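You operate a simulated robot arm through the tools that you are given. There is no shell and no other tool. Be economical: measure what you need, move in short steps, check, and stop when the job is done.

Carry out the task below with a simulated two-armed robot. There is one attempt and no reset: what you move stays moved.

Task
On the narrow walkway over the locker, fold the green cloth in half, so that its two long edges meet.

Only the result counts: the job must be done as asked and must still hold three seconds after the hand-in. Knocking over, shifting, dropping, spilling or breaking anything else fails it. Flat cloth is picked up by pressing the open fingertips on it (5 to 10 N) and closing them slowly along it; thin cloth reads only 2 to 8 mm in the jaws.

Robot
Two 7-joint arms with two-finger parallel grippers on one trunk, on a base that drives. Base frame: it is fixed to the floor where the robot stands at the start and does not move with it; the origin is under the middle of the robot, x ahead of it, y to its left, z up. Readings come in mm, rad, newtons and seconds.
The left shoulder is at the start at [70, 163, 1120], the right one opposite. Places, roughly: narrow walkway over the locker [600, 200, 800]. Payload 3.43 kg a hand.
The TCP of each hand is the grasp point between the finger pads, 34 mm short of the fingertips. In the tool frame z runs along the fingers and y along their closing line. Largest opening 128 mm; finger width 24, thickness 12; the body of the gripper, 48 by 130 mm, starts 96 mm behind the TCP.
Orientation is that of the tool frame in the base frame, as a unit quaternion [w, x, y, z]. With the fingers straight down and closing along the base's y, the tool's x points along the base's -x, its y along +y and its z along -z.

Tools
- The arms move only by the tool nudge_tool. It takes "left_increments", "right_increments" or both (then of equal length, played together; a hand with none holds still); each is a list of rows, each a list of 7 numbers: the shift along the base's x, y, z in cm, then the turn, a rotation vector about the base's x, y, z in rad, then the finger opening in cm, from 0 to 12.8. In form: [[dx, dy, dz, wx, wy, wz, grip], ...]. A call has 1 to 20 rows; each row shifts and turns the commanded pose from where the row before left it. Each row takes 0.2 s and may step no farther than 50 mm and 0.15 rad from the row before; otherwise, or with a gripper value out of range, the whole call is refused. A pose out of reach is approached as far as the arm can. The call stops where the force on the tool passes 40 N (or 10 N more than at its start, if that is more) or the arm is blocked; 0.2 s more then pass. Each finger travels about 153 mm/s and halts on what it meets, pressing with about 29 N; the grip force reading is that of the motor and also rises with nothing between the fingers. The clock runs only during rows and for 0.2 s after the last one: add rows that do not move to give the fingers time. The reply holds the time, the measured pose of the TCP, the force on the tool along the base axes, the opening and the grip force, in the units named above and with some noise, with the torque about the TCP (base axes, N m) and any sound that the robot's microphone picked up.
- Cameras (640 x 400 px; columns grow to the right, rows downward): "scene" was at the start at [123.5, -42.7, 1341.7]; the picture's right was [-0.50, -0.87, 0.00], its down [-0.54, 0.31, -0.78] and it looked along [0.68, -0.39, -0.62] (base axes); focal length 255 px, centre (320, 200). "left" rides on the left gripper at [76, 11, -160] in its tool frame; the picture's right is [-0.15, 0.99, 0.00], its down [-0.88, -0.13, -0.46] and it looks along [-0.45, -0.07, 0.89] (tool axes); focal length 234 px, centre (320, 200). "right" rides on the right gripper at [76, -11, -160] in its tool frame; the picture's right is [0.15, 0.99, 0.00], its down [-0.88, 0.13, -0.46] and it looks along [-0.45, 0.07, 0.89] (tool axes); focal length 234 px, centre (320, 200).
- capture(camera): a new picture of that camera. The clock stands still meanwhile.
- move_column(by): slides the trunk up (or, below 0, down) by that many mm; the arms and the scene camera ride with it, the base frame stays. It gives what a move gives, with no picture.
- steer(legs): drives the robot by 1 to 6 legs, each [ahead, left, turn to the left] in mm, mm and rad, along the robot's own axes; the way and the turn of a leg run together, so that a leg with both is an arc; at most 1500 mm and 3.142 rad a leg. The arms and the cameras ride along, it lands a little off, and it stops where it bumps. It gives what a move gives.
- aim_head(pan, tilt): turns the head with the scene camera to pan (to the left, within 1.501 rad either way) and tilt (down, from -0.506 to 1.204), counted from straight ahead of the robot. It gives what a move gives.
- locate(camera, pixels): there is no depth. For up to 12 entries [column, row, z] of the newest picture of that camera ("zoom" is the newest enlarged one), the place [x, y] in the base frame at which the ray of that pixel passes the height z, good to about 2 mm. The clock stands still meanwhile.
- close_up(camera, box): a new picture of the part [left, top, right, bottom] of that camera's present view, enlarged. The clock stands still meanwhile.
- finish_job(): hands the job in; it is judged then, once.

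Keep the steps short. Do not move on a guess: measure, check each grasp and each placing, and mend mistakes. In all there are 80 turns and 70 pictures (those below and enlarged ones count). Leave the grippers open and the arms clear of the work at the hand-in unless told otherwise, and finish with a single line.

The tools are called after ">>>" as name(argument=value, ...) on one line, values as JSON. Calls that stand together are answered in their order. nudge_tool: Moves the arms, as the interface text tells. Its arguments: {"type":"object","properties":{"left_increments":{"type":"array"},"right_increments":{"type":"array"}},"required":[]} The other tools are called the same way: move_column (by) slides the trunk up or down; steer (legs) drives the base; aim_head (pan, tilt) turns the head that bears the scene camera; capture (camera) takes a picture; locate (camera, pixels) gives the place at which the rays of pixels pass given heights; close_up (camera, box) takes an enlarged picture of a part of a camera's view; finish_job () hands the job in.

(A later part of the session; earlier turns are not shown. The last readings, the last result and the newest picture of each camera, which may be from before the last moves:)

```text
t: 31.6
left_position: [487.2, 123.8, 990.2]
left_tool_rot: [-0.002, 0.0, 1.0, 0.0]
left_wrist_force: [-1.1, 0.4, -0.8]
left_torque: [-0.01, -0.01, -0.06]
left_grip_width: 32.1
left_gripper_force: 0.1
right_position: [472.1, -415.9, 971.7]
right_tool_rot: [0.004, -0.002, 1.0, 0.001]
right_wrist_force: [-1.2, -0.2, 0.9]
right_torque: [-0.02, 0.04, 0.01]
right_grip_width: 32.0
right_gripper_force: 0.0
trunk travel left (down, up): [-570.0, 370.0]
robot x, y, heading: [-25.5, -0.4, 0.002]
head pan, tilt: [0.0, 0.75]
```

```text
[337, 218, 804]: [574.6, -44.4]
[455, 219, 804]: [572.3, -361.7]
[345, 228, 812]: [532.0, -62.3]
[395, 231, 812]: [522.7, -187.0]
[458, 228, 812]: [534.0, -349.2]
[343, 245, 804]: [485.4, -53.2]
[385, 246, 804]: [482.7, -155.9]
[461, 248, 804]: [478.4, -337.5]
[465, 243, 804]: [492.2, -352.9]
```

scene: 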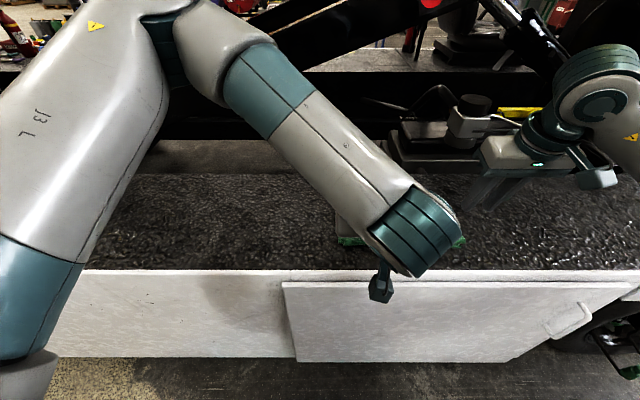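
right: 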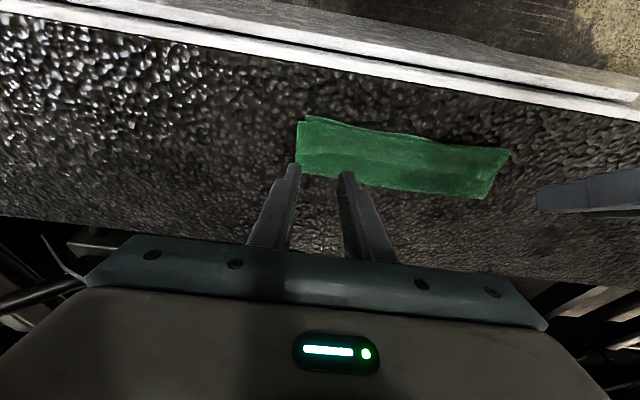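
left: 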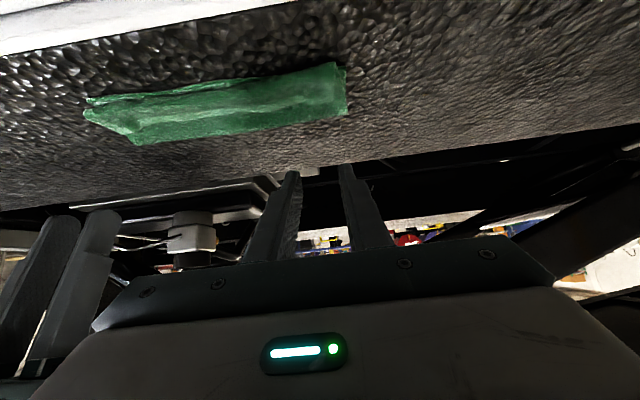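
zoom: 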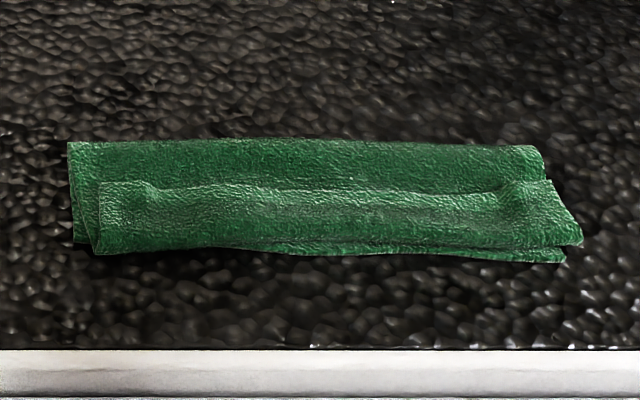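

The strip turned back on top is about 45 mm wide: the fold is at x≈573, the bottom edge at ≈483, and the top edge faces forward at ≈530. I'll re-grip the turned-back edge at both ends, carry it up and well over the near edge, and let it drop from a slant so it unrolls. Then I'll regrip and align it. First I'll hover with a slight back-tilt.

>>> nudge_tool(left_increments=[[0.73, -3.6, -2.0, 0, 0.05, 0, 3], [0.73, -3.6, -2.0, 0, 0.05, 0, 3], [0.73, -3.6, -2.0, 0, 0.05, 0, 3], [0.73, -3.6, -2.0, 0, 0.05, 0, 3], [0.73, -3.6, -2.0, 0, 0.05, 0, 3], [0.73, -3.6, -2.0, 0, 0.05, 0, 3], [0, 0, 0, 0, 0, 0, 3]], right_increments=[[0.98, 1.63, -1.7, 0, 0.05, 0, 3], [0.98, 1.63, -1.7, 0, 0.05, 0, 3], [0.98, 1.63, -1.7, 0, 0.05, 0, 3], [0.98, 1.63, -1.7, 0, 0.05, 0, 3], [0.98, 1.63, -1.7, 0, 0.05, 0, 3], [0.98, 1.63, -1.7, 0, 0.05, 0, 3], [0, 0, 0, 0, 0, 0, 3]])

>>> close_up(camera="left", box=[200, 75, 440, 225])

>>> close_up(camera="right", box=[200, 75, 440, 225])

```text
t: 33.2
left_position: [531.0, -91.5, 868.0]
left_tool_rot: [-0.15, -0.001, 0.989, 0.001]
left_wrist_force: [-0.5, 0.7, -0.5]
left_torque: [-0.02, -0.02, 0.01]
left_grip_width: 29.9
left_gripper_force: 0.0
right_position: [529.2, -316.6, 869.6]
right_tool_rot: [-0.145, -0.002, 0.989, 0.001]
right_wrist_force: [-0.1, 0.9, -0.7]
right_torque: [0.0, 0.01, 0.0]
right_grip_width: 29.9
right_gripper_force: 0.0
trunk travel left (down, up): [-570.0, 370.0]
robot x, y, heading: [-21.2, -2.2, 0.002]
head pan, tilt: [0.0, 0.75]
```

```text
2.67 times, centred on (320, 150) of left
```

zoom: 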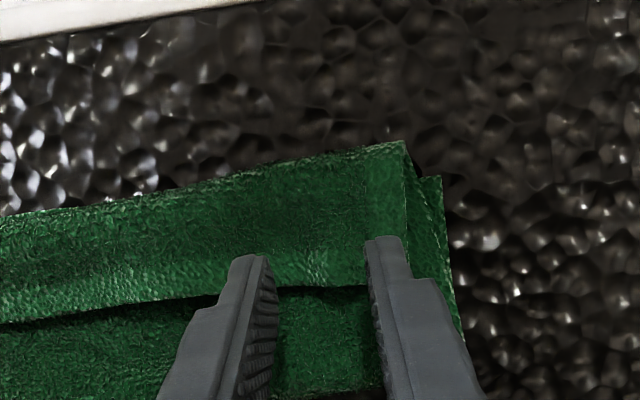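

```text
2.67 times, centred on (320, 150) of right
```

zoom: 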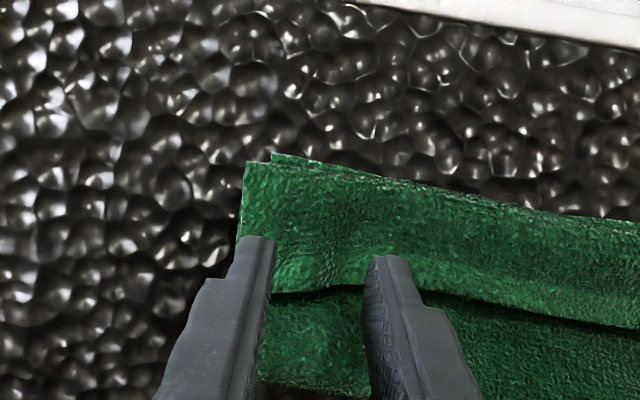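

The strip edge shows clearly at both ends. I'll measure it.

>>> locate(camera="zoom", pixels=[[275, 292, 810], [350, 287, 810], [250, 165, 808], [440, 292, 810]])

>>> capture(camera="left")

>>> locate(camera="left", pixels=[[338, 182, 810], [305, 182, 810], [270, 188, 810], [352, 128, 808]])

```text
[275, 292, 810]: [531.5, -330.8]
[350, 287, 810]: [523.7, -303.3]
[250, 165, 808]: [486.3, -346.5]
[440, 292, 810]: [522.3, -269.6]
```

```text
40 pictures are left
```

left: 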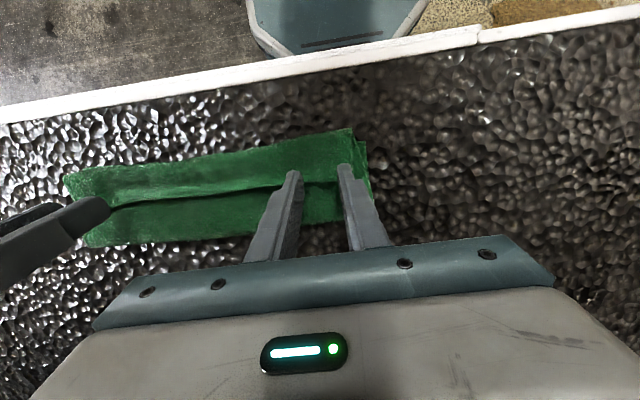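

```text
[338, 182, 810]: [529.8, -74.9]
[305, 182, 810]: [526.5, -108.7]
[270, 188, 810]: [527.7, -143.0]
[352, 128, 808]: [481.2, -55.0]
```

The strip edge is at x≈529/526 (left) and 531/524 (right). I'll shift back 4 mm and lower to light contact.

>>> nudge_tool(left_increments=[[-0.4, 0, -0.9, 0, 0, 0, 3], [0, 0, -0.7, 0, 0, 0, 3], [0, 0, -0.3, 0, 0, 0, 3], [0, 0, 0, 0, 0, 0, 3]], right_increments=[[-0.4, 0, -0.9, 0, 0, 0, 3], [0, 0, -0.7, 0, 0, 0, 3], [0, 0, -0.3, 0, 0, 0, 3], [0, 0, 0, 0, 0, 0, 3]])

```text
t: 34.2
left_position: [529.0, -93.3, 849.3]
left_tool_rot: [-0.15, 0.0, 0.989, 0.001]
left_wrist_force: [-0.3, -0.5, -0.1]
left_torque: [-0.01, -0.01, 0.0]
left_grip_width: 29.9
left_gripper_force: 0.1
right_position: [526.1, -317.8, 849.4]
right_tool_rot: [-0.145, -0.002, 0.989, 0.001]
right_wrist_force: [-0.9, -0.1, -0.1]
right_torque: [-0.02, 0.04, 0.0]
right_grip_width: 29.8
right_gripper_force: 0.1
trunk travel left (down, up): [-570.0, 370.0]
robot x, y, heading: [-20.0, 1.1, -0.004]
head pan, tilt: [0.0, 0.75]
```

No contact yet. I'll go down in small steps, left 5 mm and right 5 mm.

>>> nudge_tool(left_increments=[[0, 0, -0.2, 0, 0, 0, 3], [0, 0, -0.2, 0, 0, 0, 3], [0, 0, -0.15, 0, 0, 0, 3], [0, 0, 0, 0, 0, 0, 3]], right_increments=[[0, 0, -0.2, 0, 0, 0, 3], [0, 0, -0.2, 0, 0, 0, 3], [0, 0, -0.15, 0, 0, 0, 3], [0, 0, 0, 0, 0, 0, 3]])

```text
t: 35.2
left_position: [528.0, -92.2, 843.6]
left_tool_rot: [-0.151, 0.0, 0.989, 0.001]
left_wrist_force: [1.2, -1.4, 3.8]
left_torque: [0.03, 0.03, 0.04]
left_grip_width: 30.1
left_gripper_force: 0.1
right_position: [527.5, -318.4, 846.0]
right_tool_rot: [-0.144, -0.001, 0.99, 0.003]
right_wrist_force: [-1.3, 0.8, 1.8]
right_torque: [0.05, 0.04, 0.02]
right_grip_width: 29.8
right_gripper_force: 0.1
trunk travel left (down, up): [-570.0, 370.0]
robot x, y, heading: [-27.0, 0.1, 0.001]
head pan, tilt: [0.0, 0.75]
```

Light contact: 4 N left and 2 N right. I'll press slightly more (left 1.5 mm, right 2.5 mm) and close slowly.

>>> nudge_tool(left_increments=[[0, 0, -0.2, 0, 0, 0, 3], [0, 0, 0, 0, 0, 0, 2.6], [0, 0, 0, 0, 0, 0, 2.2], [0, 0, 0, 0, 0, 0, 1.8], [0, 0, 0, 0, 0, 0, 1.4], [0, 0, 0, 0, 0, 0, 1.0], [0, 0, 0, 0, 0, 0, 0.6], [0, 0, 0, 0, 0, 0, 0.3], [0, 0, 0, 0, 0, 0, 0], [0, 0, 0, 0, 0, 0, 0]], right_increments=[[0, 0, -0.3, 0, 0, 0, 3], [0, 0, 0, 0, 0, 0, 2.6], [0, 0, 0, 0, 0, 0, 2.2], [0, 0, 0, 0, 0, 0, 1.8], [0, 0, 0, 0, 0, 0, 1.4], [0, 0, 0, 0, 0, 0, 1.0], [0, 0, 0, 0, 0, 0, 0.6], [0, 0, 0, 0, 0, 0, 0.3], [0, 0, 0, 0, 0, 0, 0], [0, 0, 0, 0, 0, 0, 0]])

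>>> close_up(camera="right", box=[200, 75, 440, 225])

>>> close_up(camera="left", box=[200, 75, 440, 225])

```text
t: 37.5
left_position: [527.0, -92.5, 842.4]
left_tool_rot: [-0.15, -0.001, 0.989, 0.0]
left_wrist_force: [0.3, -3.6, 6.5]
left_torque: [-0.13, 0.01, 0.02]
left_grip_width: 4.4
left_gripper_force: 28.9
right_position: [525.9, -317.1, 842.4]
right_tool_rot: [-0.144, -0.001, 0.99, 0.002]
right_wrist_force: [1.2, 2.9, 8.9]
right_torque: [0.04, -0.03, -0.09]
right_grip_width: 3.8
right_gripper_force: 28.9
trunk travel left (down, up): [-570.0, 370.0]
robot x, y, heading: [-22.8, -3.2, 0.004]
head pan, tilt: [0.0, 0.75]
```

```text
2.67 times, centred on (320, 150) of right
```

zoom: 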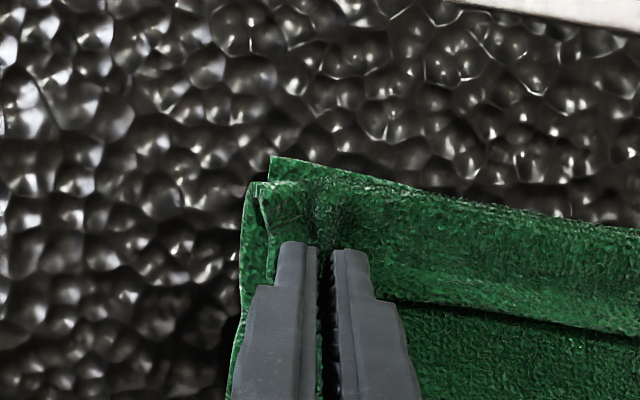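

```text
2.67 times, centred on (320, 150) of left
```

zoom: 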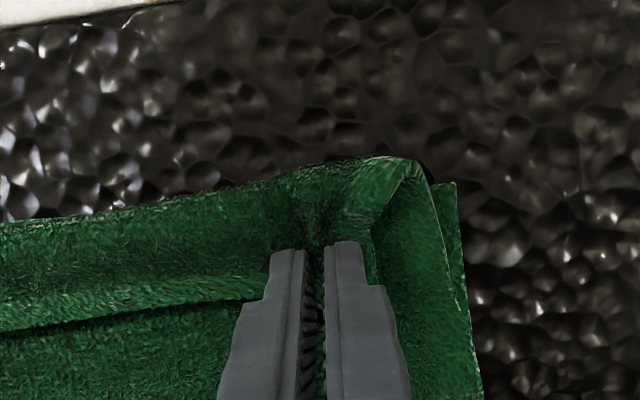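

Both corners hold the top layer. I'll lift 7 cm, drifting 3 cm forward so the flap unrolls to vertical, and look.

>>> nudge_tool(left_increments=[[0, 0, 1, 0, 0, 0, 0], [0.3, 0, 1, 0, 0, 0, 0], [0.5, 0, 1, 0, 0, 0, 0], [0.5, 0, 1, 0, 0, 0, 0], [0.6, 0, 1, 0, 0, 0, 0], [0.6, 0, 1, 0, 0, 0, 0], [0.5, 0, 1, 0, 0, 0, 0], [0, 0, 0, 0, 0, 0, 0]], right_increments=[[0, 0, 1, 0, 0, 0, 0], [0.3, 0, 1, 0, 0, 0, 0], [0.5, 0, 1, 0, 0, 0, 0], [0.5, 0, 1, 0, 0, 0, 0], [0.6, 0, 1, 0, 0, 0, 0], [0.6, 0, 1, 0, 0, 0, 0], [0.5, 0, 1, 0, 0, 0, 0], [0, 0, 0, 0, 0, 0, 0]])

>>> close_up(camera="scene", box=[300, 150, 500, 275])

>>> capture(camera="right")

```text
t: 39.2
left_position: [558.6, -92.4, 911.8]
left_tool_rot: [-0.15, -0.001, 0.989, 0.001]
left_wrist_force: [0.5, -5.9, 0.7]
left_torque: [-0.27, 0.01, 0.06]
left_grip_width: 4.5
left_gripper_force: 28.6
right_position: [555.2, -318.8, 911.5]
right_tool_rot: [-0.144, -0.001, 0.99, 0.003]
right_wrist_force: [-0.1, 6.1, 0.1]
right_torque: [0.2, 0.03, -0.11]
right_grip_width: 4.0
right_gripper_force: 29.3
trunk travel left (down, up): [-570.0, 370.0]
robot x, y, heading: [-25.8, -3.2, 0.005]
head pan, tilt: [0.0, 0.75]
```

```text
3.20 times, centred on (400, 212) of scene
```

zoom: 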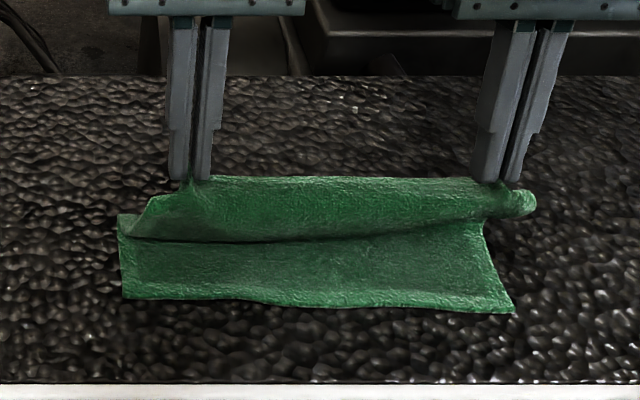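

```text
36 pictures are left
```

right: 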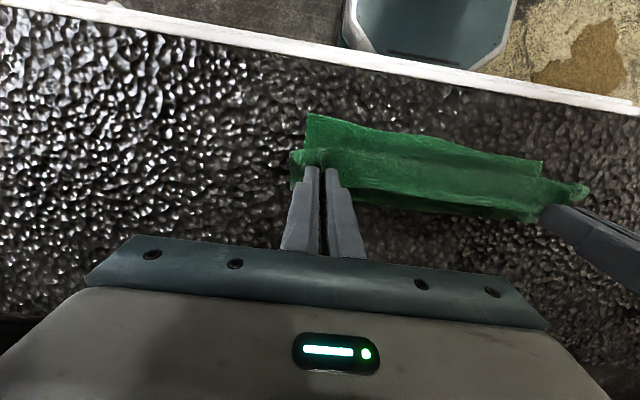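

The flap is free of the layer below. I'll now carry it over on a taut arc, turning the fingers forward, and stop with the held edge about 40 mm above the near edge.

>>> nudge_tool(left_increments=[[0.86, 0, 2.17, 0, -0.1, 0, 0], [-1.46, 0, 0.04, 0, -0.1, 0, 0], [-1.26, 0, -0.49, 0, -0.1, 0, 0], [-1.46, 0, -0.81, 0, -0.1, 0, 0], [-1.36, 0, -1.24, 0, -0.1, 0, 0], [-1.25, 0, -1.37, 0, -0.1, 0, 0], [-1.14, 0, -1.38, 0, -0.1, 0, 0], [-0.84, 0, -1.32, 0, -0.1, 0, 0], [0, 0, 0, 0, 0, 0, 0], [0, 0, 0, 0, 0, 0, 0]], right_increments=[[0.86, 0, 2.17, 0, -0.1, 0, 0], [-1.46, 0, 0.04, 0, -0.1, 0, 0], [-1.26, 0, -0.49, 0, -0.1, 0, 0], [-1.46, 0, -0.81, 0, -0.1, 0, 0], [-1.36, 0, -1.24, 0, -0.1, 0, 0], [-1.25, 0, -1.37, 0, -0.1, 0, 0], [-1.14, 0, -1.38, 0, -0.1, 0, 0], [-0.84, 0, -1.32, 0, -0.1, 0, 0], [0, 0, 0, 0, 0, 0, 0], [0, 0, 0, 0, 0, 0, 0]])

>>> close_up(camera="scene", box=[300, 150, 500, 275])

>>> capture(camera="right")

>>> capture(camera="left")

```text
t: 41.5
left_position: [478.4, -93.6, 867.6]
left_tool_rot: [0.247, 0.0, 0.969, 0.0]
left_wrist_force: [0.2, -4.0, 0.4]
left_torque: [-0.13, -0.04, -0.11]
left_grip_width: 4.3
left_gripper_force: 29.5
right_position: [476.9, -318.2, 869.7]
right_tool_rot: [0.252, -0.002, 0.968, 0.001]
right_wrist_force: [0.2, 3.4, 0.1]
right_torque: [0.11, 0.03, 0.07]
right_grip_width: 3.4
right_gripper_force: 28.6
trunk travel left (down, up): [-570.0, 370.0]
robot x, y, heading: [-20.5, 0.9, 0.001]
head pan, tilt: [0.0, 0.75]
```

```text
3.20 times, centred on (400, 212) of scene
```

zoom: 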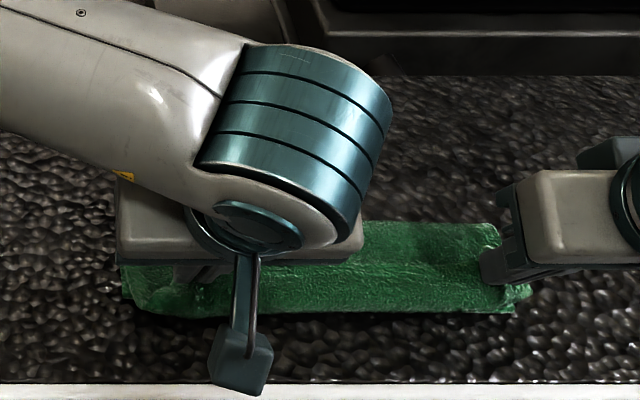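

```text
34 pictures are left
```

right: 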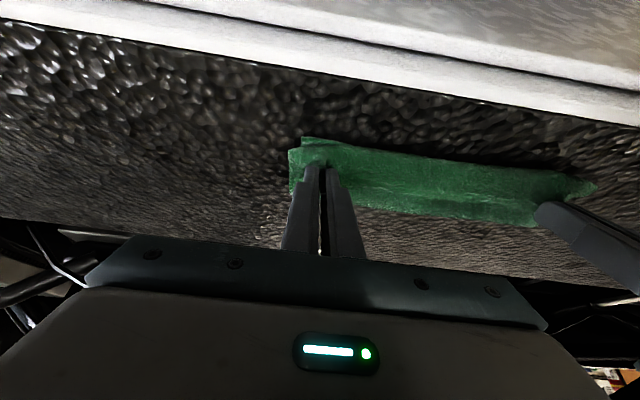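

```text
33 pictures are left
```

left: 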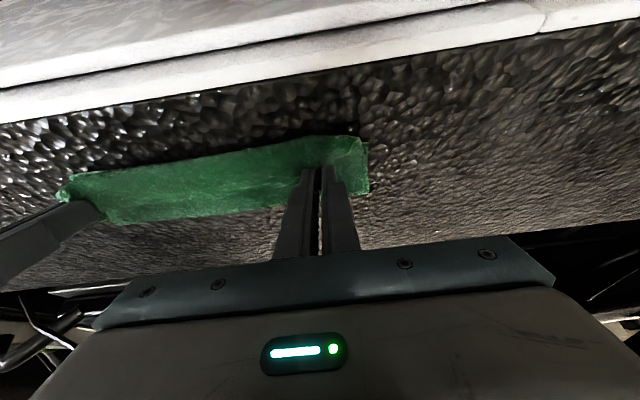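

I'll zoom in on the held edge before letting go.

>>> close_up(camera="right", box=[270, 120, 610, 250])

>>> close_up(camera="left", box=[50, 110, 390, 240])

```text
1.88 times, centred on (440, 185) of right
```

zoom: 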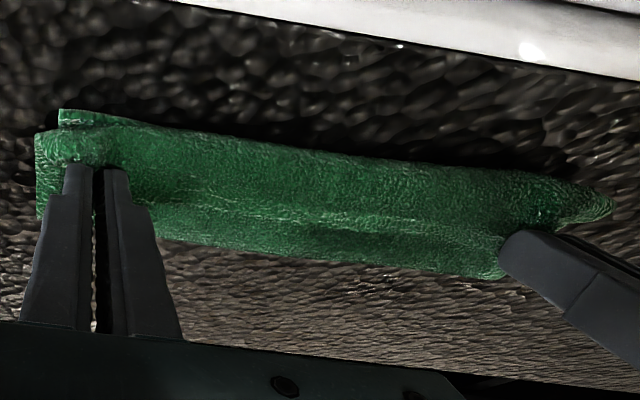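

```text
1.88 times, centred on (220, 175) of left
```

zoom: 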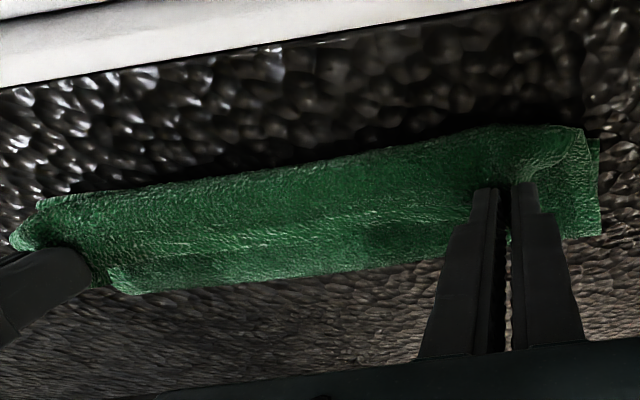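

The cloth bulges ahead of the grip, so the flap is slack. I'll pull both hands about 3 cm further toward the robot to tauten it, untilting slightly for reach.

>>> nudge_tool(left_increments=[[-1.0, 0, 0.2, 0, 0, 0, 0], [-1.0, 0, 0.2, 0, 0, 0, 0], [-1.0, 0, 0.1, 0, 0, 0, 0], [0, 0, 0, 0, 0, 0, 0]], right_increments=[[-0.9, 0, 0.2, 0, 0.06, 0, 0], [-0.9, 0, 0.2, 0, 0.06, 0, 0], [-0.8, 0, 0.1, 0, 0.06, 0, 0], [0, 0, 0, 0, 0, 0, 0]])

>>> close_up(camera="right", box=[270, 120, 610, 250])

>>> close_up(camera="left", box=[50, 110, 390, 240])

```text
t: 42.5
left_position: [448.2, -92.9, 872.5]
left_tool_rot: [0.247, -0.001, 0.969, 0.0]
left_wrist_force: [-0.3, -5.9, -0.4]
left_torque: [-0.16, 0.01, -0.11]
left_grip_width: 4.4
left_gripper_force: 29.4
right_position: [450.2, -318.9, 872.3]
right_tool_rot: [0.163, -0.002, 0.987, 0.002]
right_wrist_force: [-0.2, 5.9, 0.0]
right_torque: [0.15, -0.01, 0.06]
right_grip_width: 3.5
right_gripper_force: 29.2
trunk travel left (down, up): [-570.0, 370.0]
robot x, y, heading: [-22.6, -1.8, -0.003]
head pan, tilt: [0.0, 0.75]
```

```text
1.88 times, centred on (440, 185) of right
```

zoom: 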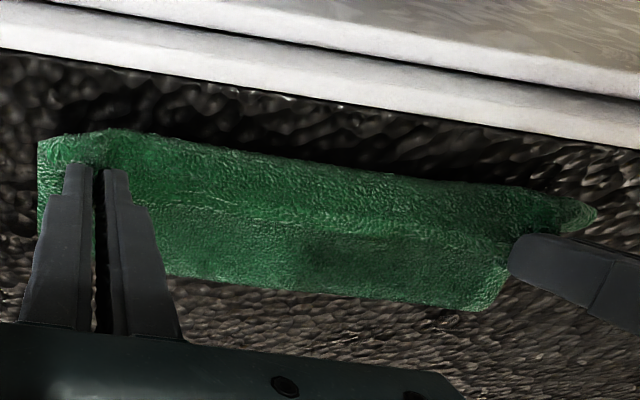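

```text
1.88 times, centred on (220, 175) of left
```

zoom: 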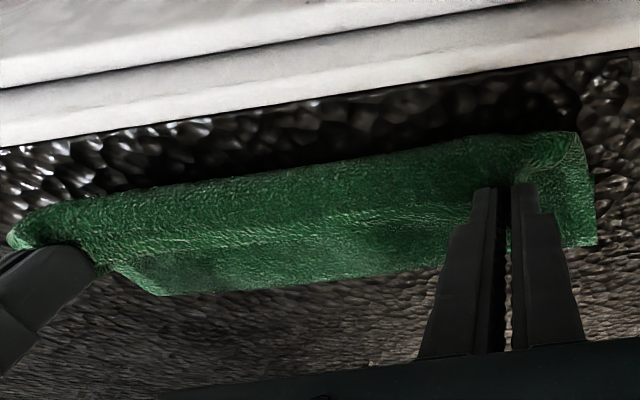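

The flap is tighter, but the strip still rolls ahead of the pads. I'll raise 2.5 cm and open quickly, so the roll springs out and the edge falls toward the robot.

>>> nudge_tool(left_increments=[[0, 0, 1.2, 0, 0, 0, 0], [-0.2, 0, 1.3, 0, 0, 0, 0], [0, 0, 0, 0, 0, 0, 0], [0, 0, 0, 0, 0, 0, 5], [0, 0, 0, 0, 0, 0, 5], [0, 0, 0, 0, 0, 0, 5], [0, 0, 0, 0, 0, 0, 5]], right_increments=[[0, 0, 1.2, 0, 0, 0, 0], [-0.2, 0, 1.3, 0, 0, 0, 0], [0, 0, 0, 0, 0, 0, 0], [0, 0, 0, 0, 0, 0, 5], [0, 0, 0, 0, 0, 0, 5], [0, 0, 0, 0, 0, 0, 5], [0, 0, 0, 0, 0, 0, 5]])

>>> close_up(camera="right", box=[240, 90, 610, 250])

>>> close_up(camera="left", box=[30, 90, 400, 250])

```text
t: 44.0
left_position: [445.8, -93.0, 898.6]
left_tool_rot: [0.246, -0.001, 0.969, 0.0]
left_wrist_force: [0.0, -0.1, 1.0]
left_torque: [0.01, 0.01, -0.04]
left_grip_width: 50.0
left_gripper_force: 0.1
right_position: [448.7, -318.7, 898.7]
right_tool_rot: [0.164, -0.002, 0.987, 0.003]
right_wrist_force: [0.2, -0.2, 0.4]
right_torque: [0.03, 0.02, -0.03]
right_grip_width: 50.0
right_gripper_force: 0.0
trunk travel left (down, up): [-570.0, 370.0]
robot x, y, heading: [-24.6, 0.5, 0.002]
head pan, tilt: [0.0, 0.75]
```

```text
1.73 times, centred on (425, 170) of right
```

zoom: 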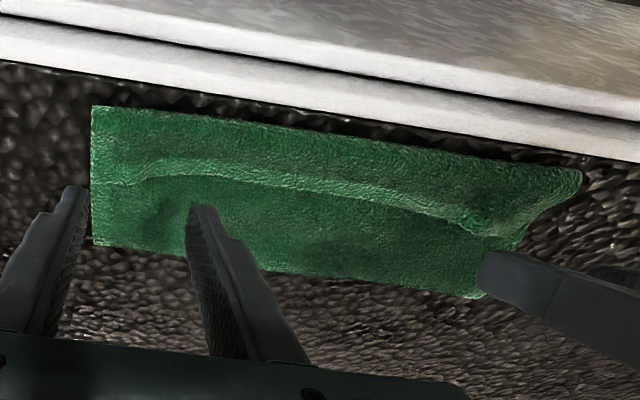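

```text
1.73 times, centred on (215, 170) of left
```

zoom: 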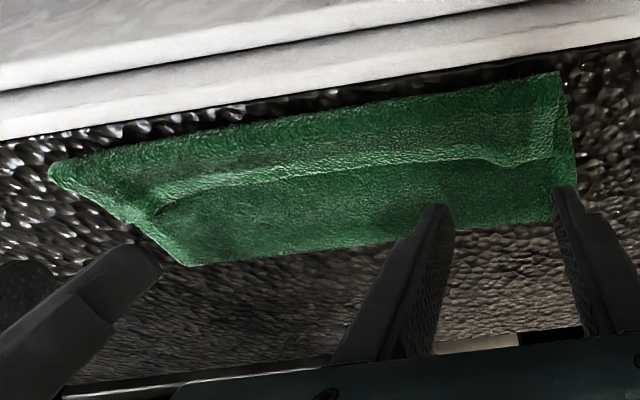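

I'll retreat upward and sideways to see the result from the scene camera.

>>> nudge_tool(left_increments=[[0, 0, 4, 0, 0.1, 0, 5], [0, 3, 3, 0, 0.15, 0, 5], [0.5, 4, 1, 0, 0.15, 0, 5], [0.5, 4, 0, 0, 0.1, 0, 5], [0.5, 4, 0, 0, 0, 0, 5], [0.5, 4, 0, 0, 0, 0, 5]], right_increments=[[0, 0, 4, 0, 0.1, 0, 5], [0, -2, 3, 0, 0.15, 0, 5], [0.5, -2, 0, 0, 0.08, 0, 5], [0.5, -2, 0, 0, 0, 0, 5], [0.5, -2, 0, 0, 0, 0, 5], [0, -2, 0, 0, 0, 0, 5]])

>>> close_up(camera="scene", box=[310, 190, 490, 290])

>>> close_up(camera="left", box=[0, 60, 340, 260])

```text
t: 45.5
left_position: [467.4, 96.2, 978.7]
left_tool_rot: [0.0, -0.001, 1.0, 0.0]
left_wrist_force: [0.0, 0.8, 0.6]
left_torque: [-0.01, 0.01, 0.01]
left_grip_width: 49.8
left_gripper_force: 0.1
right_position: [463.8, -417.8, 967.5]
right_tool_rot: [0.0, -0.002, 1.0, 0.002]
right_wrist_force: [0.5, 0.0, 0.5]
right_torque: [-0.04, 0.02, 0.0]
right_grip_width: 49.8
right_gripper_force: 0.1
trunk travel left (down, up): [-570.0, 370.0]
robot x, y, heading: [-24.1, 2.1, -0.0]
head pan, tilt: [0.0, 0.75]
```

```text
3.56 times, centred on (400, 240) of scene
```

zoom: 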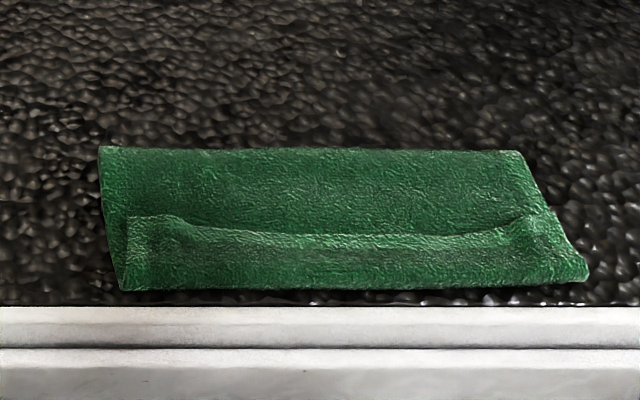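

```text
1.88 times, centred on (170, 160) of left
```

zoom: 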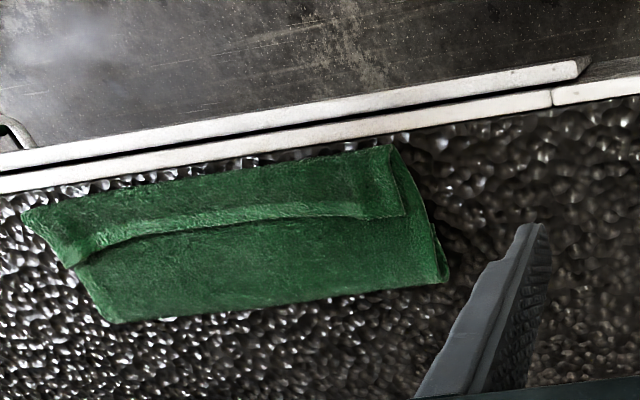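

>>> locate(camera="scene", pixels=[[338, 231, 804], [457, 232, 804], [346, 251, 812], [400, 255, 812], [464, 250, 812], [344, 271, 804], [400, 271, 804], [474, 268, 804]])

>>> locate(camera="zoom", pixels=[[390, 145, 804], [405, 215, 808], [230, 215, 810], [72, 265, 808], [110, 322, 803], [447, 280, 803], [25, 215, 804], [428, 210, 802]])

```text
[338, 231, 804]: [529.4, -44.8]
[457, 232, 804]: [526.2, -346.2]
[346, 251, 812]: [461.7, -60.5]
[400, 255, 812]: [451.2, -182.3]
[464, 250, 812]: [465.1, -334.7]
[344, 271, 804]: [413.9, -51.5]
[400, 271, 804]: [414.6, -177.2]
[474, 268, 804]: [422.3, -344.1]
```

```text
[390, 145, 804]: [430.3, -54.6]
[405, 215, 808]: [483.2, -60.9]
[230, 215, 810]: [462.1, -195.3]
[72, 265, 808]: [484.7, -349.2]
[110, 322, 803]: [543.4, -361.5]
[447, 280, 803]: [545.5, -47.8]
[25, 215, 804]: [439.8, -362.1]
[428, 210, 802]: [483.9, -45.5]
```

The strip is still turned back: the fold is at x≈545, the front roll at 432, and the top edge at about 480 facing forward. The cloth is springy and rolls ahead of the pads. If I release it just over the front rim, in free air, it can unroll downward. I'll measure the rim first.

>>> locate(camera="zoom", pixels=[[200, 160, 800], [200, 145, 800], [200, 132, 800], [200, 112, 800], [400, 136, 800], [400, 100, 800], [400, 88, 800]])

>>> aim_head(pan=-0.35, tilt=1.0)

>>> capture(camera="scene")

```text
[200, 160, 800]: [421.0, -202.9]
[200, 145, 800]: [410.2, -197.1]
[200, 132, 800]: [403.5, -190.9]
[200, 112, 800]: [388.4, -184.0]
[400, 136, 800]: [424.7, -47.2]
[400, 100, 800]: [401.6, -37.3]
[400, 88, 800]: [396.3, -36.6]
```

```text
t: 46.3
left_position: [468.1, 95.4, 979.1]
left_tool_rot: [-0.001, 0.0, 1.0, 0.001]
left_wrist_force: [0.3, -0.3, -0.3]
left_torque: [0.02, 0.01, -0.01]
left_grip_width: 50.1
left_gripper_force: 0.2
right_position: [464.0, -417.9, 967.3]
right_tool_rot: [-0.001, -0.002, 1.0, 0.003]
right_wrist_force: [-0.7, 0.3, -0.1]
right_torque: [0.01, 0.0, -0.03]
right_grip_width: 49.9
right_gripper_force: 0.1
trunk travel left (down, up): [-570.0, 370.0]
robot x, y, heading: [-21.7, 2.0, 0.002]
head pan, tilt: [-0.351, 1.0]
```

```text
24 pictures are left
```

scene: 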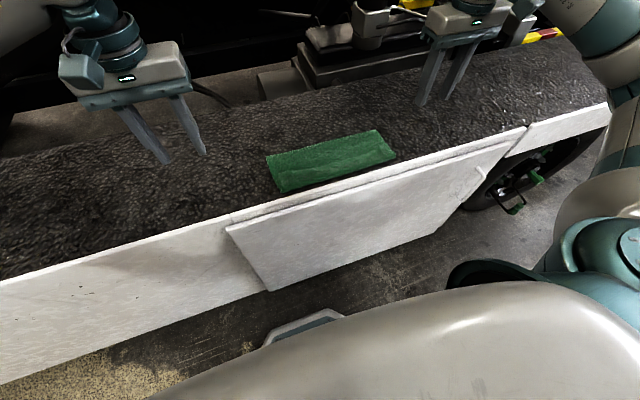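

The rim and door reach out to x≈388, too far for that idea. Better: re-grip the strip edge, lift it until the cloth hangs straight, and turn the hands sideways (fingers inward) so they can roll the edge past 90° before release. I'll get exact edge points near both grasp spots from the same zoom.

>>> locate(camera="zoom", pixels=[[375, 218, 810], [350, 215, 812], [320, 208, 812], [85, 255, 810], [105, 245, 812], [130, 235, 812], [64, 262, 808]])

```text
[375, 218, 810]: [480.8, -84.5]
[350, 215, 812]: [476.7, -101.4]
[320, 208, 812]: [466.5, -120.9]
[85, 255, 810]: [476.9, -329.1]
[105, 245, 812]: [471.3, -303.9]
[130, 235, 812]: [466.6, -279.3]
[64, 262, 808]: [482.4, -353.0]
```

Next, both hands go above the strip edge ends (left x≈478, y −90; right x≈475, y −322), back-tilted 0.3, then down to near contact.

>>> nudge_tool(left_increments=[[0.17, -3.09, -1.98, 0, 0.05, 0, 3], [0.17, -3.09, -1.98, 0, 0.05, 0, 3], [0.17, -3.09, -1.98, 0, 0.05, 0, 3], [0.17, -3.09, -1.98, 0, 0.05, 0, 3], [0.17, -3.09, -1.98, 0, 0.05, 0, 3], [0.17, -3.09, -1.98, 0, 0.05, 0, 3], [0, 0, -0.6, 0, 0, 0, 3], [0, 0, -0.6, 0, 0, 0, 3], [0, 0, 0, 0, 0, 0, 3]], right_increments=[[0.18, 1.6, -1.78, 0, 0.05, 0, 3], [0.18, 1.6, -1.78, 0, 0.05, 0, 3], [0.18, 1.6, -1.78, 0, 0.05, 0, 3], [0.18, 1.6, -1.78, 0, 0.05, 0, 3], [0.18, 1.6, -1.78, 0, 0.05, 0, 3], [0.18, 1.6, -1.78, 0, 0.05, 0, 3], [0, 0, -0.6, 0, 0, 0, 3], [0, 0, -0.6, 0, 0, 0, 3], [0, 0, 0, 0, 0, 0, 3]])

>>> capture(camera="left")

>>> capture(camera="right")

```text
t: 48.3
left_position: [477.3, -88.7, 846.0]
left_tool_rot: [-0.15, -0.001, 0.989, 0.001]
left_wrist_force: [0.5, 0.8, 0.6]
left_torque: [0.01, -0.01, 0.0]
left_grip_width: 30.3
left_gripper_force: 0.0
right_position: [475.3, -322.3, 850.5]
right_tool_rot: [-0.149, -0.002, 0.989, 0.003]
right_wrist_force: [0.4, -0.6, 0.3]
right_torque: [-0.01, -0.02, -0.01]
right_grip_width: 29.9
right_gripper_force: 0.1
trunk travel left (down, up): [-570.0, 370.0]
robot x, y, heading: [-24.2, -3.9, 0.0]
head pan, tilt: [-0.351, 1.0]
```

```text
23 pictures are left
```

left: 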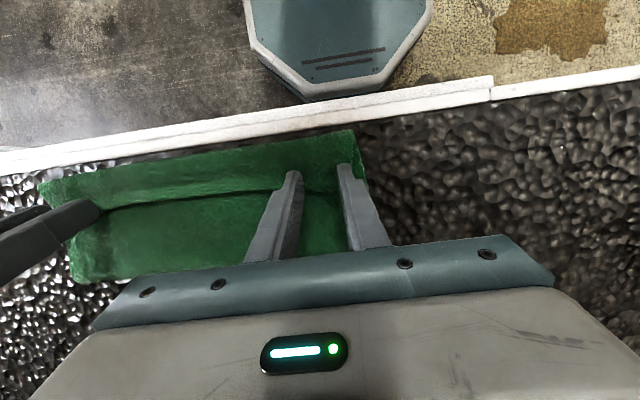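

```text
22 pictures are left
```

right: 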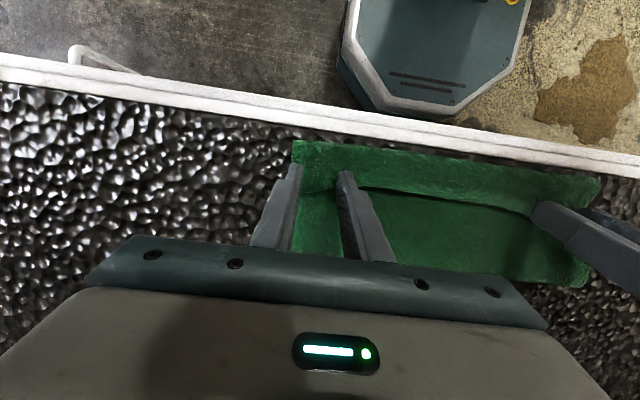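

The placement is good; the right outer finger sits at the very side edge, so I'll shift it 3 mm inward. Then lower to contact.

>>> nudge_tool(left_increments=[[0, 0, -0.2, 0, 0, 0, 3], [0, 0, -0.15, 0, 0, 0, 3], [0, 0, 0, 0, 0, 0, 3]], right_increments=[[0, 0.3, -0.3, 0, 0, 0, 3], [0, 0, -0.35, 0, 0, 0, 3], [0, 0, 0, 0, 0, 0, 3]])

```text
t: 49.1
left_position: [476.1, -88.2, 842.9]
left_tool_rot: [-0.149, -0.001, 0.989, 0.0]
left_wrist_force: [0.1, 0.9, 0.9]
left_torque: [0.02, 0.0, -0.02]
left_grip_width: 29.7
left_gripper_force: 0.1
right_position: [474.5, -319.3, 842.1]
right_tool_rot: [-0.15, -0.002, 0.989, 0.002]
right_wrist_force: [0.5, -0.4, 2.4]
right_torque: [-0.05, 0.0, 0.01]
right_grip_width: 30.1
right_gripper_force: 0.3
trunk travel left (down, up): [-570.0, 370.0]
robot x, y, heading: [-22.8, 0.7, 0.004]
head pan, tilt: [-0.351, 1.0]
```

>>> nudge_tool(left_increments=[[0, 0, -0.25, 0, 0, 0, 3], [0, 0, -0.1, 0, 0, 0, 3], [0, 0, 0, 0, 0, 0, 3]], right_increments=[[0, 0, -0.2, 0, 0, 0, 3], [0, 0, 0, 0, 0, 0, 3], [0, 0, 0, 0, 0, 0, 3]])

```text
t: 49.9
left_position: [475.8, -87.2, 841.3]
left_tool_rot: [-0.149, 0.0, 0.989, 0.0]
left_wrist_force: [2.0, -2.0, 5.4]
left_torque: [-0.01, -0.08, -0.02]
left_grip_width: 29.8
left_gripper_force: 0.0
right_position: [473.9, -320.4, 840.9]
right_tool_rot: [-0.15, -0.001, 0.989, 0.002]
right_wrist_force: [1.2, 0.8, 6.4]
right_torque: [-0.07, -0.07, 0.01]
right_grip_width: 30.0
right_gripper_force: 0.2
trunk travel left (down, up): [-570.0, 370.0]
robot x, y, heading: [-23.8, -3.3, 0.0]
head pan, tilt: [-0.351, 1.0]
```

Pressing at 5–6 N on both sides. I'll close slowly with a touch more pressure.

>>> nudge_tool(left_increments=[[0, 0, -0.1, 0, 0, 0, 2.7], [0, 0, 0, 0, 0, 0, 2.3], [0, 0, 0, 0, 0, 0, 1.9], [0, 0, 0, 0, 0, 0, 1.5], [0, 0, 0, 0, 0, 0, 1.1], [0, 0, 0, 0, 0, 0, 0.7], [0, 0, 0, 0, 0, 0, 0.3], [0, 0, 0, 0, 0, 0, 0], [0, 0, 0, 0, 0, 0, 0]], right_increments=[[0, 0, -0.1, 0, 0, 0, 2.7], [0, 0, 0, 0, 0, 0, 2.3], [0, 0, 0, 0, 0, 0, 1.9], [0, 0, 0, 0, 0, 0, 1.5], [0, 0, 0, 0, 0, 0, 1.1], [0, 0, 0, 0, 0, 0, 0.7], [0, 0, 0, 0, 0, 0, 0.3], [0, 0, 0, 0, 0, 0, 0], [0, 0, 0, 0, 0, 0, 0]])

```text
t: 51.9
left_position: [475.9, -88.3, 840.1]
left_tool_rot: [-0.149, -0.001, 0.989, 0.001]
left_wrist_force: [1.8, -2.2, 14.8]
left_torque: [0.0, -0.08, 0.04]
left_grip_width: 3.9
left_gripper_force: 29.7
right_position: [474.4, -318.5, 841.5]
right_tool_rot: [-0.148, -0.001, 0.989, 0.002]
right_wrist_force: [-0.7, 1.4, 8.4]
right_torque: [-0.08, 0.02, -0.08]
right_grip_width: 3.9
right_gripper_force: 28.4
trunk travel left (down, up): [-570.0, 370.0]
robot x, y, heading: [-23.4, -2.0, 0.006]
head pan, tilt: [-0.351, 1.0]
```

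Both grip (3.9 mm). I'll lift and move forward to above x≈594, so the flap unrolls to hang nearly straight from the held edge.

>>> nudge_tool(left_increments=[[0, 0, 1.2, 0, 0, 0, 0], [0.2, 0, 1.2, 0, 0, 0, 0], [0.6, 0, 1.2, 0, 0, 0, 0], [1.3, 0, 0.6, 0, 0, 0, 0], [1.3, 0, 0.6, 0, 0, 0, 0], [1.3, 0, 0.6, 0, 0, 0, 0], [1.3, 0, 0.6, 0, 0, 0, 0], [1.3, 0, 0.6, 0, 0, 0, 0], [1.3, 0, 0.6, 0, 0, 0, 0], [1.3, 0, 0.6, 0, 0, 0, 0], [1.3, 0, 0.6, 0, 0, 0, 0], [1.3, 0, 0.6, 0, 0, 0, 0], [0, 0, 0, 0, 0, 0, 0]], right_increments=[[0, 0, 1.2, 0, 0, 0, 0], [0.2, 0, 1.2, 0, 0, 0, 0], [0.6, 0, 1.2, 0, 0, 0, 0], [1.3, 0, 0.6, 0, 0, 0, 0], [1.3, 0, 0.6, 0, 0, 0, 0], [1.3, 0, 0.6, 0, 0, 0, 0], [1.3, 0, 0.6, 0, 0, 0, 0], [1.3, 0, 0.6, 0, 0, 0, 0], [1.3, 0, 0.6, 0, 0, 0, 0], [1.3, 0, 0.6, 0, 0, 0, 0], [1.3, 0, 0.6, 0, 0, 0, 0], [1.3, 0, 0.6, 0, 0, 0, 0], [0, 0, 0, 0, 0, 0, 0]])

>>> close_up(camera="scene", box=[220, 60, 460, 210])

```text
t: 54.7
left_position: [602.5, -87.8, 927.7]
left_tool_rot: [-0.149, -0.001, 0.989, 0.001]
left_wrist_force: [0.4, -2.8, -0.1]
left_torque: [-0.1, -0.02, 0.06]
left_grip_width: 3.4
left_gripper_force: 28.5
right_position: [600.9, -318.4, 926.7]
right_tool_rot: [-0.149, -0.001, 0.989, 0.003]
right_wrist_force: [0.3, 3.5, 0.1]
right_torque: [0.07, 0.02, -0.05]
right_grip_width: 3.9
right_gripper_force: 29.0
trunk travel left (down, up): [-570.0, 370.0]
robot x, y, heading: [-22.7, -4.1, -0.001]
head pan, tilt: [-0.351, 1.0]
```

```text
2.67 times, centred on (340, 135) of scene
```

zoom: 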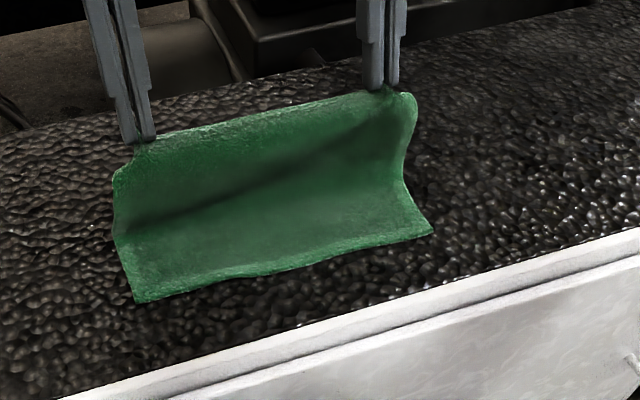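

The flap is fully unrolled and stands upright, with the bottom half flat. I'll measure the bottom edge.

>>> locate(camera="zoom", pixels=[[135, 302, 802], [200, 285, 802], [280, 270, 802], [370, 248, 802], [431, 234, 802], [117, 237, 803]])

```text
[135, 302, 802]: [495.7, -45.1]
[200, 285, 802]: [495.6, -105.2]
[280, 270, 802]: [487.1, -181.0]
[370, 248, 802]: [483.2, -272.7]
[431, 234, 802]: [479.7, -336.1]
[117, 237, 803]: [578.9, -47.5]
```

The bottom edge runs from x≈496 (left) to 480 (right), so the fold line should lie about 110 mm beyond it. Next I'll tilt both hands inward (fingers toward each other) by 0.8 rad about the held points.

>>> nudge_tool(left_increments=[[0, 0.34, -0.02, -0.13, 0, 0, 0], [0, 0.33, -0.06, -0.13, 0, 0, 0], [0, 0.31, -0.11, -0.13, 0, 0, 0], [0, 0.3, -0.15, -0.13, 0, 0, 0], [0, 0.27, -0.19, -0.13, 0, 0, 0], [0, 0.23, -0.22, -0.15, 0, 0, 0], [0, 0, 0, 0, 0, 0, 0]], right_increments=[[0, -0.34, -0.02, 0.13, 0, 0, 0], [0, -0.33, -0.06, 0.13, 0, 0, 0], [0, -0.31, -0.11, 0.13, 0, 0, 0], [0, -0.3, -0.15, 0.13, 0, 0, 0], [0, -0.27, -0.19, 0.13, 0, 0, 0], [0, -0.23, -0.22, 0.15, 0, 0, 0], [0, 0, 0, 0, 0, 0, 0]])

```text
t: 56.3
left_position: [601.4, -71.3, 921.1]
left_tool_rot: [-0.138, 0.059, 0.911, -0.385]
left_wrist_force: [0.8, 0.3, -0.2]
left_torque: [0.1, 0.0, 0.01]
left_grip_width: 3.1
left_gripper_force: 29.5
right_position: [599.4, -338.4, 923.0]
right_tool_rot: [-0.137, -0.06, 0.91, 0.388]
right_wrist_force: [0.4, -0.1, -0.5]
right_torque: [-0.08, 0.03, -0.01]
right_grip_width: 3.7
right_gripper_force: 29.4
trunk travel left (down, up): [-570.0, 370.0]
robot x, y, heading: [-20.9, -2.9, 0.002]
head pan, tilt: [-0.351, 1.0]
```

The tilt was reached and both grips hold. Now the first four of seven arc segments, rolling the hands about the y axis as the edge comes over.

>>> nudge_tool(left_increments=[[-0.86, 0, -0.03, 0, -0.14, 0, 0], [-0.86, 0, -0.04, 0, -0.14, 0, 0], [-0.86, 0, -0.17, 0, -0.14, 0, 0], [-0.85, 0, -0.18, 0, -0.14, 0, 0], [-0.82, 0, -0.32, 0, -0.14, 0, 0], [-0.82, 0, -0.32, 0, -0.14, 0, 0], [-0.76, 0, -0.45, 0, -0.14, 0, 0], [-0.75, 0, -0.46, 0, -0.14, 0, 0], [0, 0, 0, 0, 0, 0, 0]], right_increments=[[-0.96, 0, 0.05, 0, -0.14, 0, 0], [-0.96, 0, 0.05, 0, -0.14, 0, 0], [-0.96, 0, -0.12, 0, -0.14, 0, 0], [-0.95, 0, -0.13, 0, -0.14, 0, 0], [-0.93, 0, -0.29, 0, -0.14, 0, 0], [-0.92, 0, -0.3, 0, -0.14, 0, 0], [-0.86, 0, -0.44, 0, -0.14, 0, 0], [-0.85, 0, -0.45, 0, -0.14, 0, 0], [0, 0, 0, 0, 0, 0, 0]])

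>>> close_up(camera="scene", box=[200, 50, 480, 225])

```text
t: 58.3
left_position: [536.7, -69.8, 901.8]
left_tool_rot: [0.366, 0.254, 0.845, -0.296]
left_wrist_force: [0.6, 0.7, 0.1]
left_torque: [-0.02, 0.05, 0.02]
left_grip_width: 3.1
left_gripper_force: 29.6
right_position: [546.8, -325.1, 911.5]
right_tool_rot: [0.228, -0.22, 0.891, 0.326]
right_wrist_force: [-0.1, 0.6, -0.5]
right_torque: [0.03, 0.05, -0.04]
right_grip_width: 3.2
right_gripper_force: 29.4
right hand out of reach, approached as far as the arm can: row 6, 7, 8
trunk travel left (down, up): [-570.0, 370.0]
robot x, y, heading: [-24.2, 1.7, 0.004]
head pan, tilt: [-0.351, 1.0]
```

```text
2.29 times, centred on (340, 138) of scene
```

zoom: 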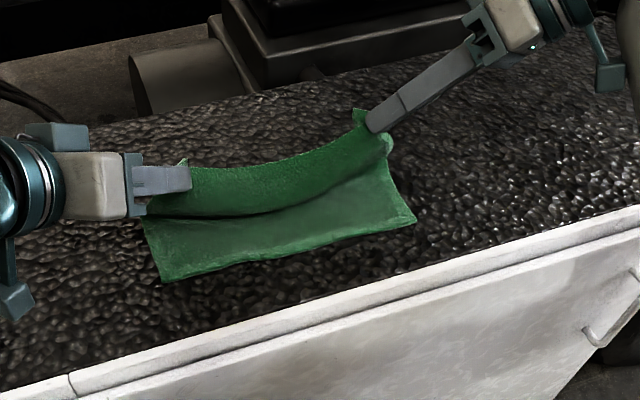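

The left hand rolls fine, but the right is at its joint limit. I'll finish the left hand's roll as planned and carry the right over by translation, removing its inward tilt. If the right corner stays rolled, I'll fix it afterwards.

>>> nudge_tool(left_increments=[[-0.67, 0, -0.56, 0, -0.14, 0, 0], [-0.66, 0, -0.57, 0, -0.14, 0, 0], [-0.55, 0, -0.67, 0, -0.14, 0, 0], [-0.55, 0, -0.68, 0, -0.14, 0, 0], [-0.41, 0, -0.7, 0, -0.14, 0, 0], [-0.4, 0, -0.71, 0, -0.14, 0, 0], [0, 0, 0, 0, 0, 0, 0]], right_increments=[[-0.75, 0.27, -0.3, -0.1, 0, 0, 0], [-0.75, 0.27, -0.3, -0.1, 0, 0, 0], [-0.75, 0.27, -0.35, -0.1, 0, 0, 0], [-0.75, 0.27, -0.35, -0.1, 0, 0, 0], [-0.75, 0.27, -0.4, -0.1, 0, 0, 0], [-0.75, 0.27, -0.4, -0.1, 0, 0, 0], [0, 0, 0, 0, 0, 0, 0]])

>>> close_up(camera="scene", box=[200, 50, 480, 225])

```text
t: 59.9
left_position: [542.6, -23.9, 893.3]
left_tool_rot: [0.649, 0.353, 0.646, -0.193]
left_wrist_force: [-4.0, -21.9, -3.3]
left_torque: [-0.04, 0.13, -0.66]
left_grip_width: 3.6
left_gripper_force: 28.8
left hand out of reach, approached as far as the arm can: row 4, 5, 6
right_position: [501.8, -309.4, 891.0]
right_tool_rot: [0.153, -0.279, 0.947, 0.049]
right_wrist_force: [4.5, 21.0, 1.9]
right_torque: [0.74, -0.19, 0.29]
right_grip_width: 2.2
right_gripper_force: 29.2
trunk travel left (down, up): [-570.0, 370.0]
robot x, y, heading: [-24.7, -4.1, 0.004]
head pan, tilt: [-0.351, 1.0]
```

```text
2.29 times, centred on (340, 138) of scene
```

zoom: 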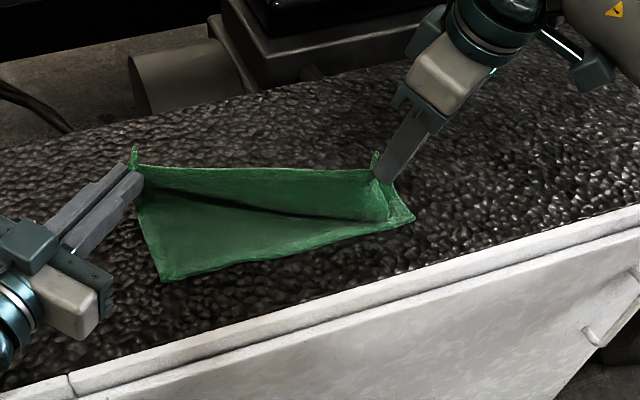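

The left edge now points straight up (a good roll), but the hand drifted 4 cm outward at its limit and tension is 22 N. I'll bring it back inward and slightly down to relax the cloth.

>>> nudge_tool(left_increments=[[0, -0.8, -0.2, 0, 0, 0, 0], [0, -0.8, -0.3, 0, 0, 0, 0], [-0.2, -0.8, -0.3, 0, 0, 0, 0], [-0.4, -0.6, -0.4, 0, 0, 0, 0], [-0.5, -0.3, -0.5, 0, 0, 0, 0], [-0.5, 0, -0.6, 0, 0, 0, 0], [0, 0, 0, 0, 0, 0, 0]])

```text
t: 61.5
left_position: [546.6, -11.5, 891.8]
left_tool_rot: [0.653, 0.348, 0.646, -0.184]
left_wrist_force: [-6.8, -34.3, -4.9]
left_torque: [0.12, 0.13, -1.01]
left_grip_width: 3.7
left_gripper_force: 28.6
left hand out of reach, approached as far as the arm can: row 1, 2, 3, 4, 5, 6
right_position: [501.6, -307.9, 892.2]
right_tool_rot: [0.154, -0.279, 0.946, 0.051]
right_wrist_force: [7.1, 34.5, 4.5]
right_torque: [1.15, -0.3, 0.41]
right_grip_width: 2.4
right_gripper_force: 29.0
trunk travel left (down, up): [-570.0, 370.0]
robot x, y, heading: [-21.8, -1.0, 0.002]
head pan, tilt: [-0.351, 1.0]
```

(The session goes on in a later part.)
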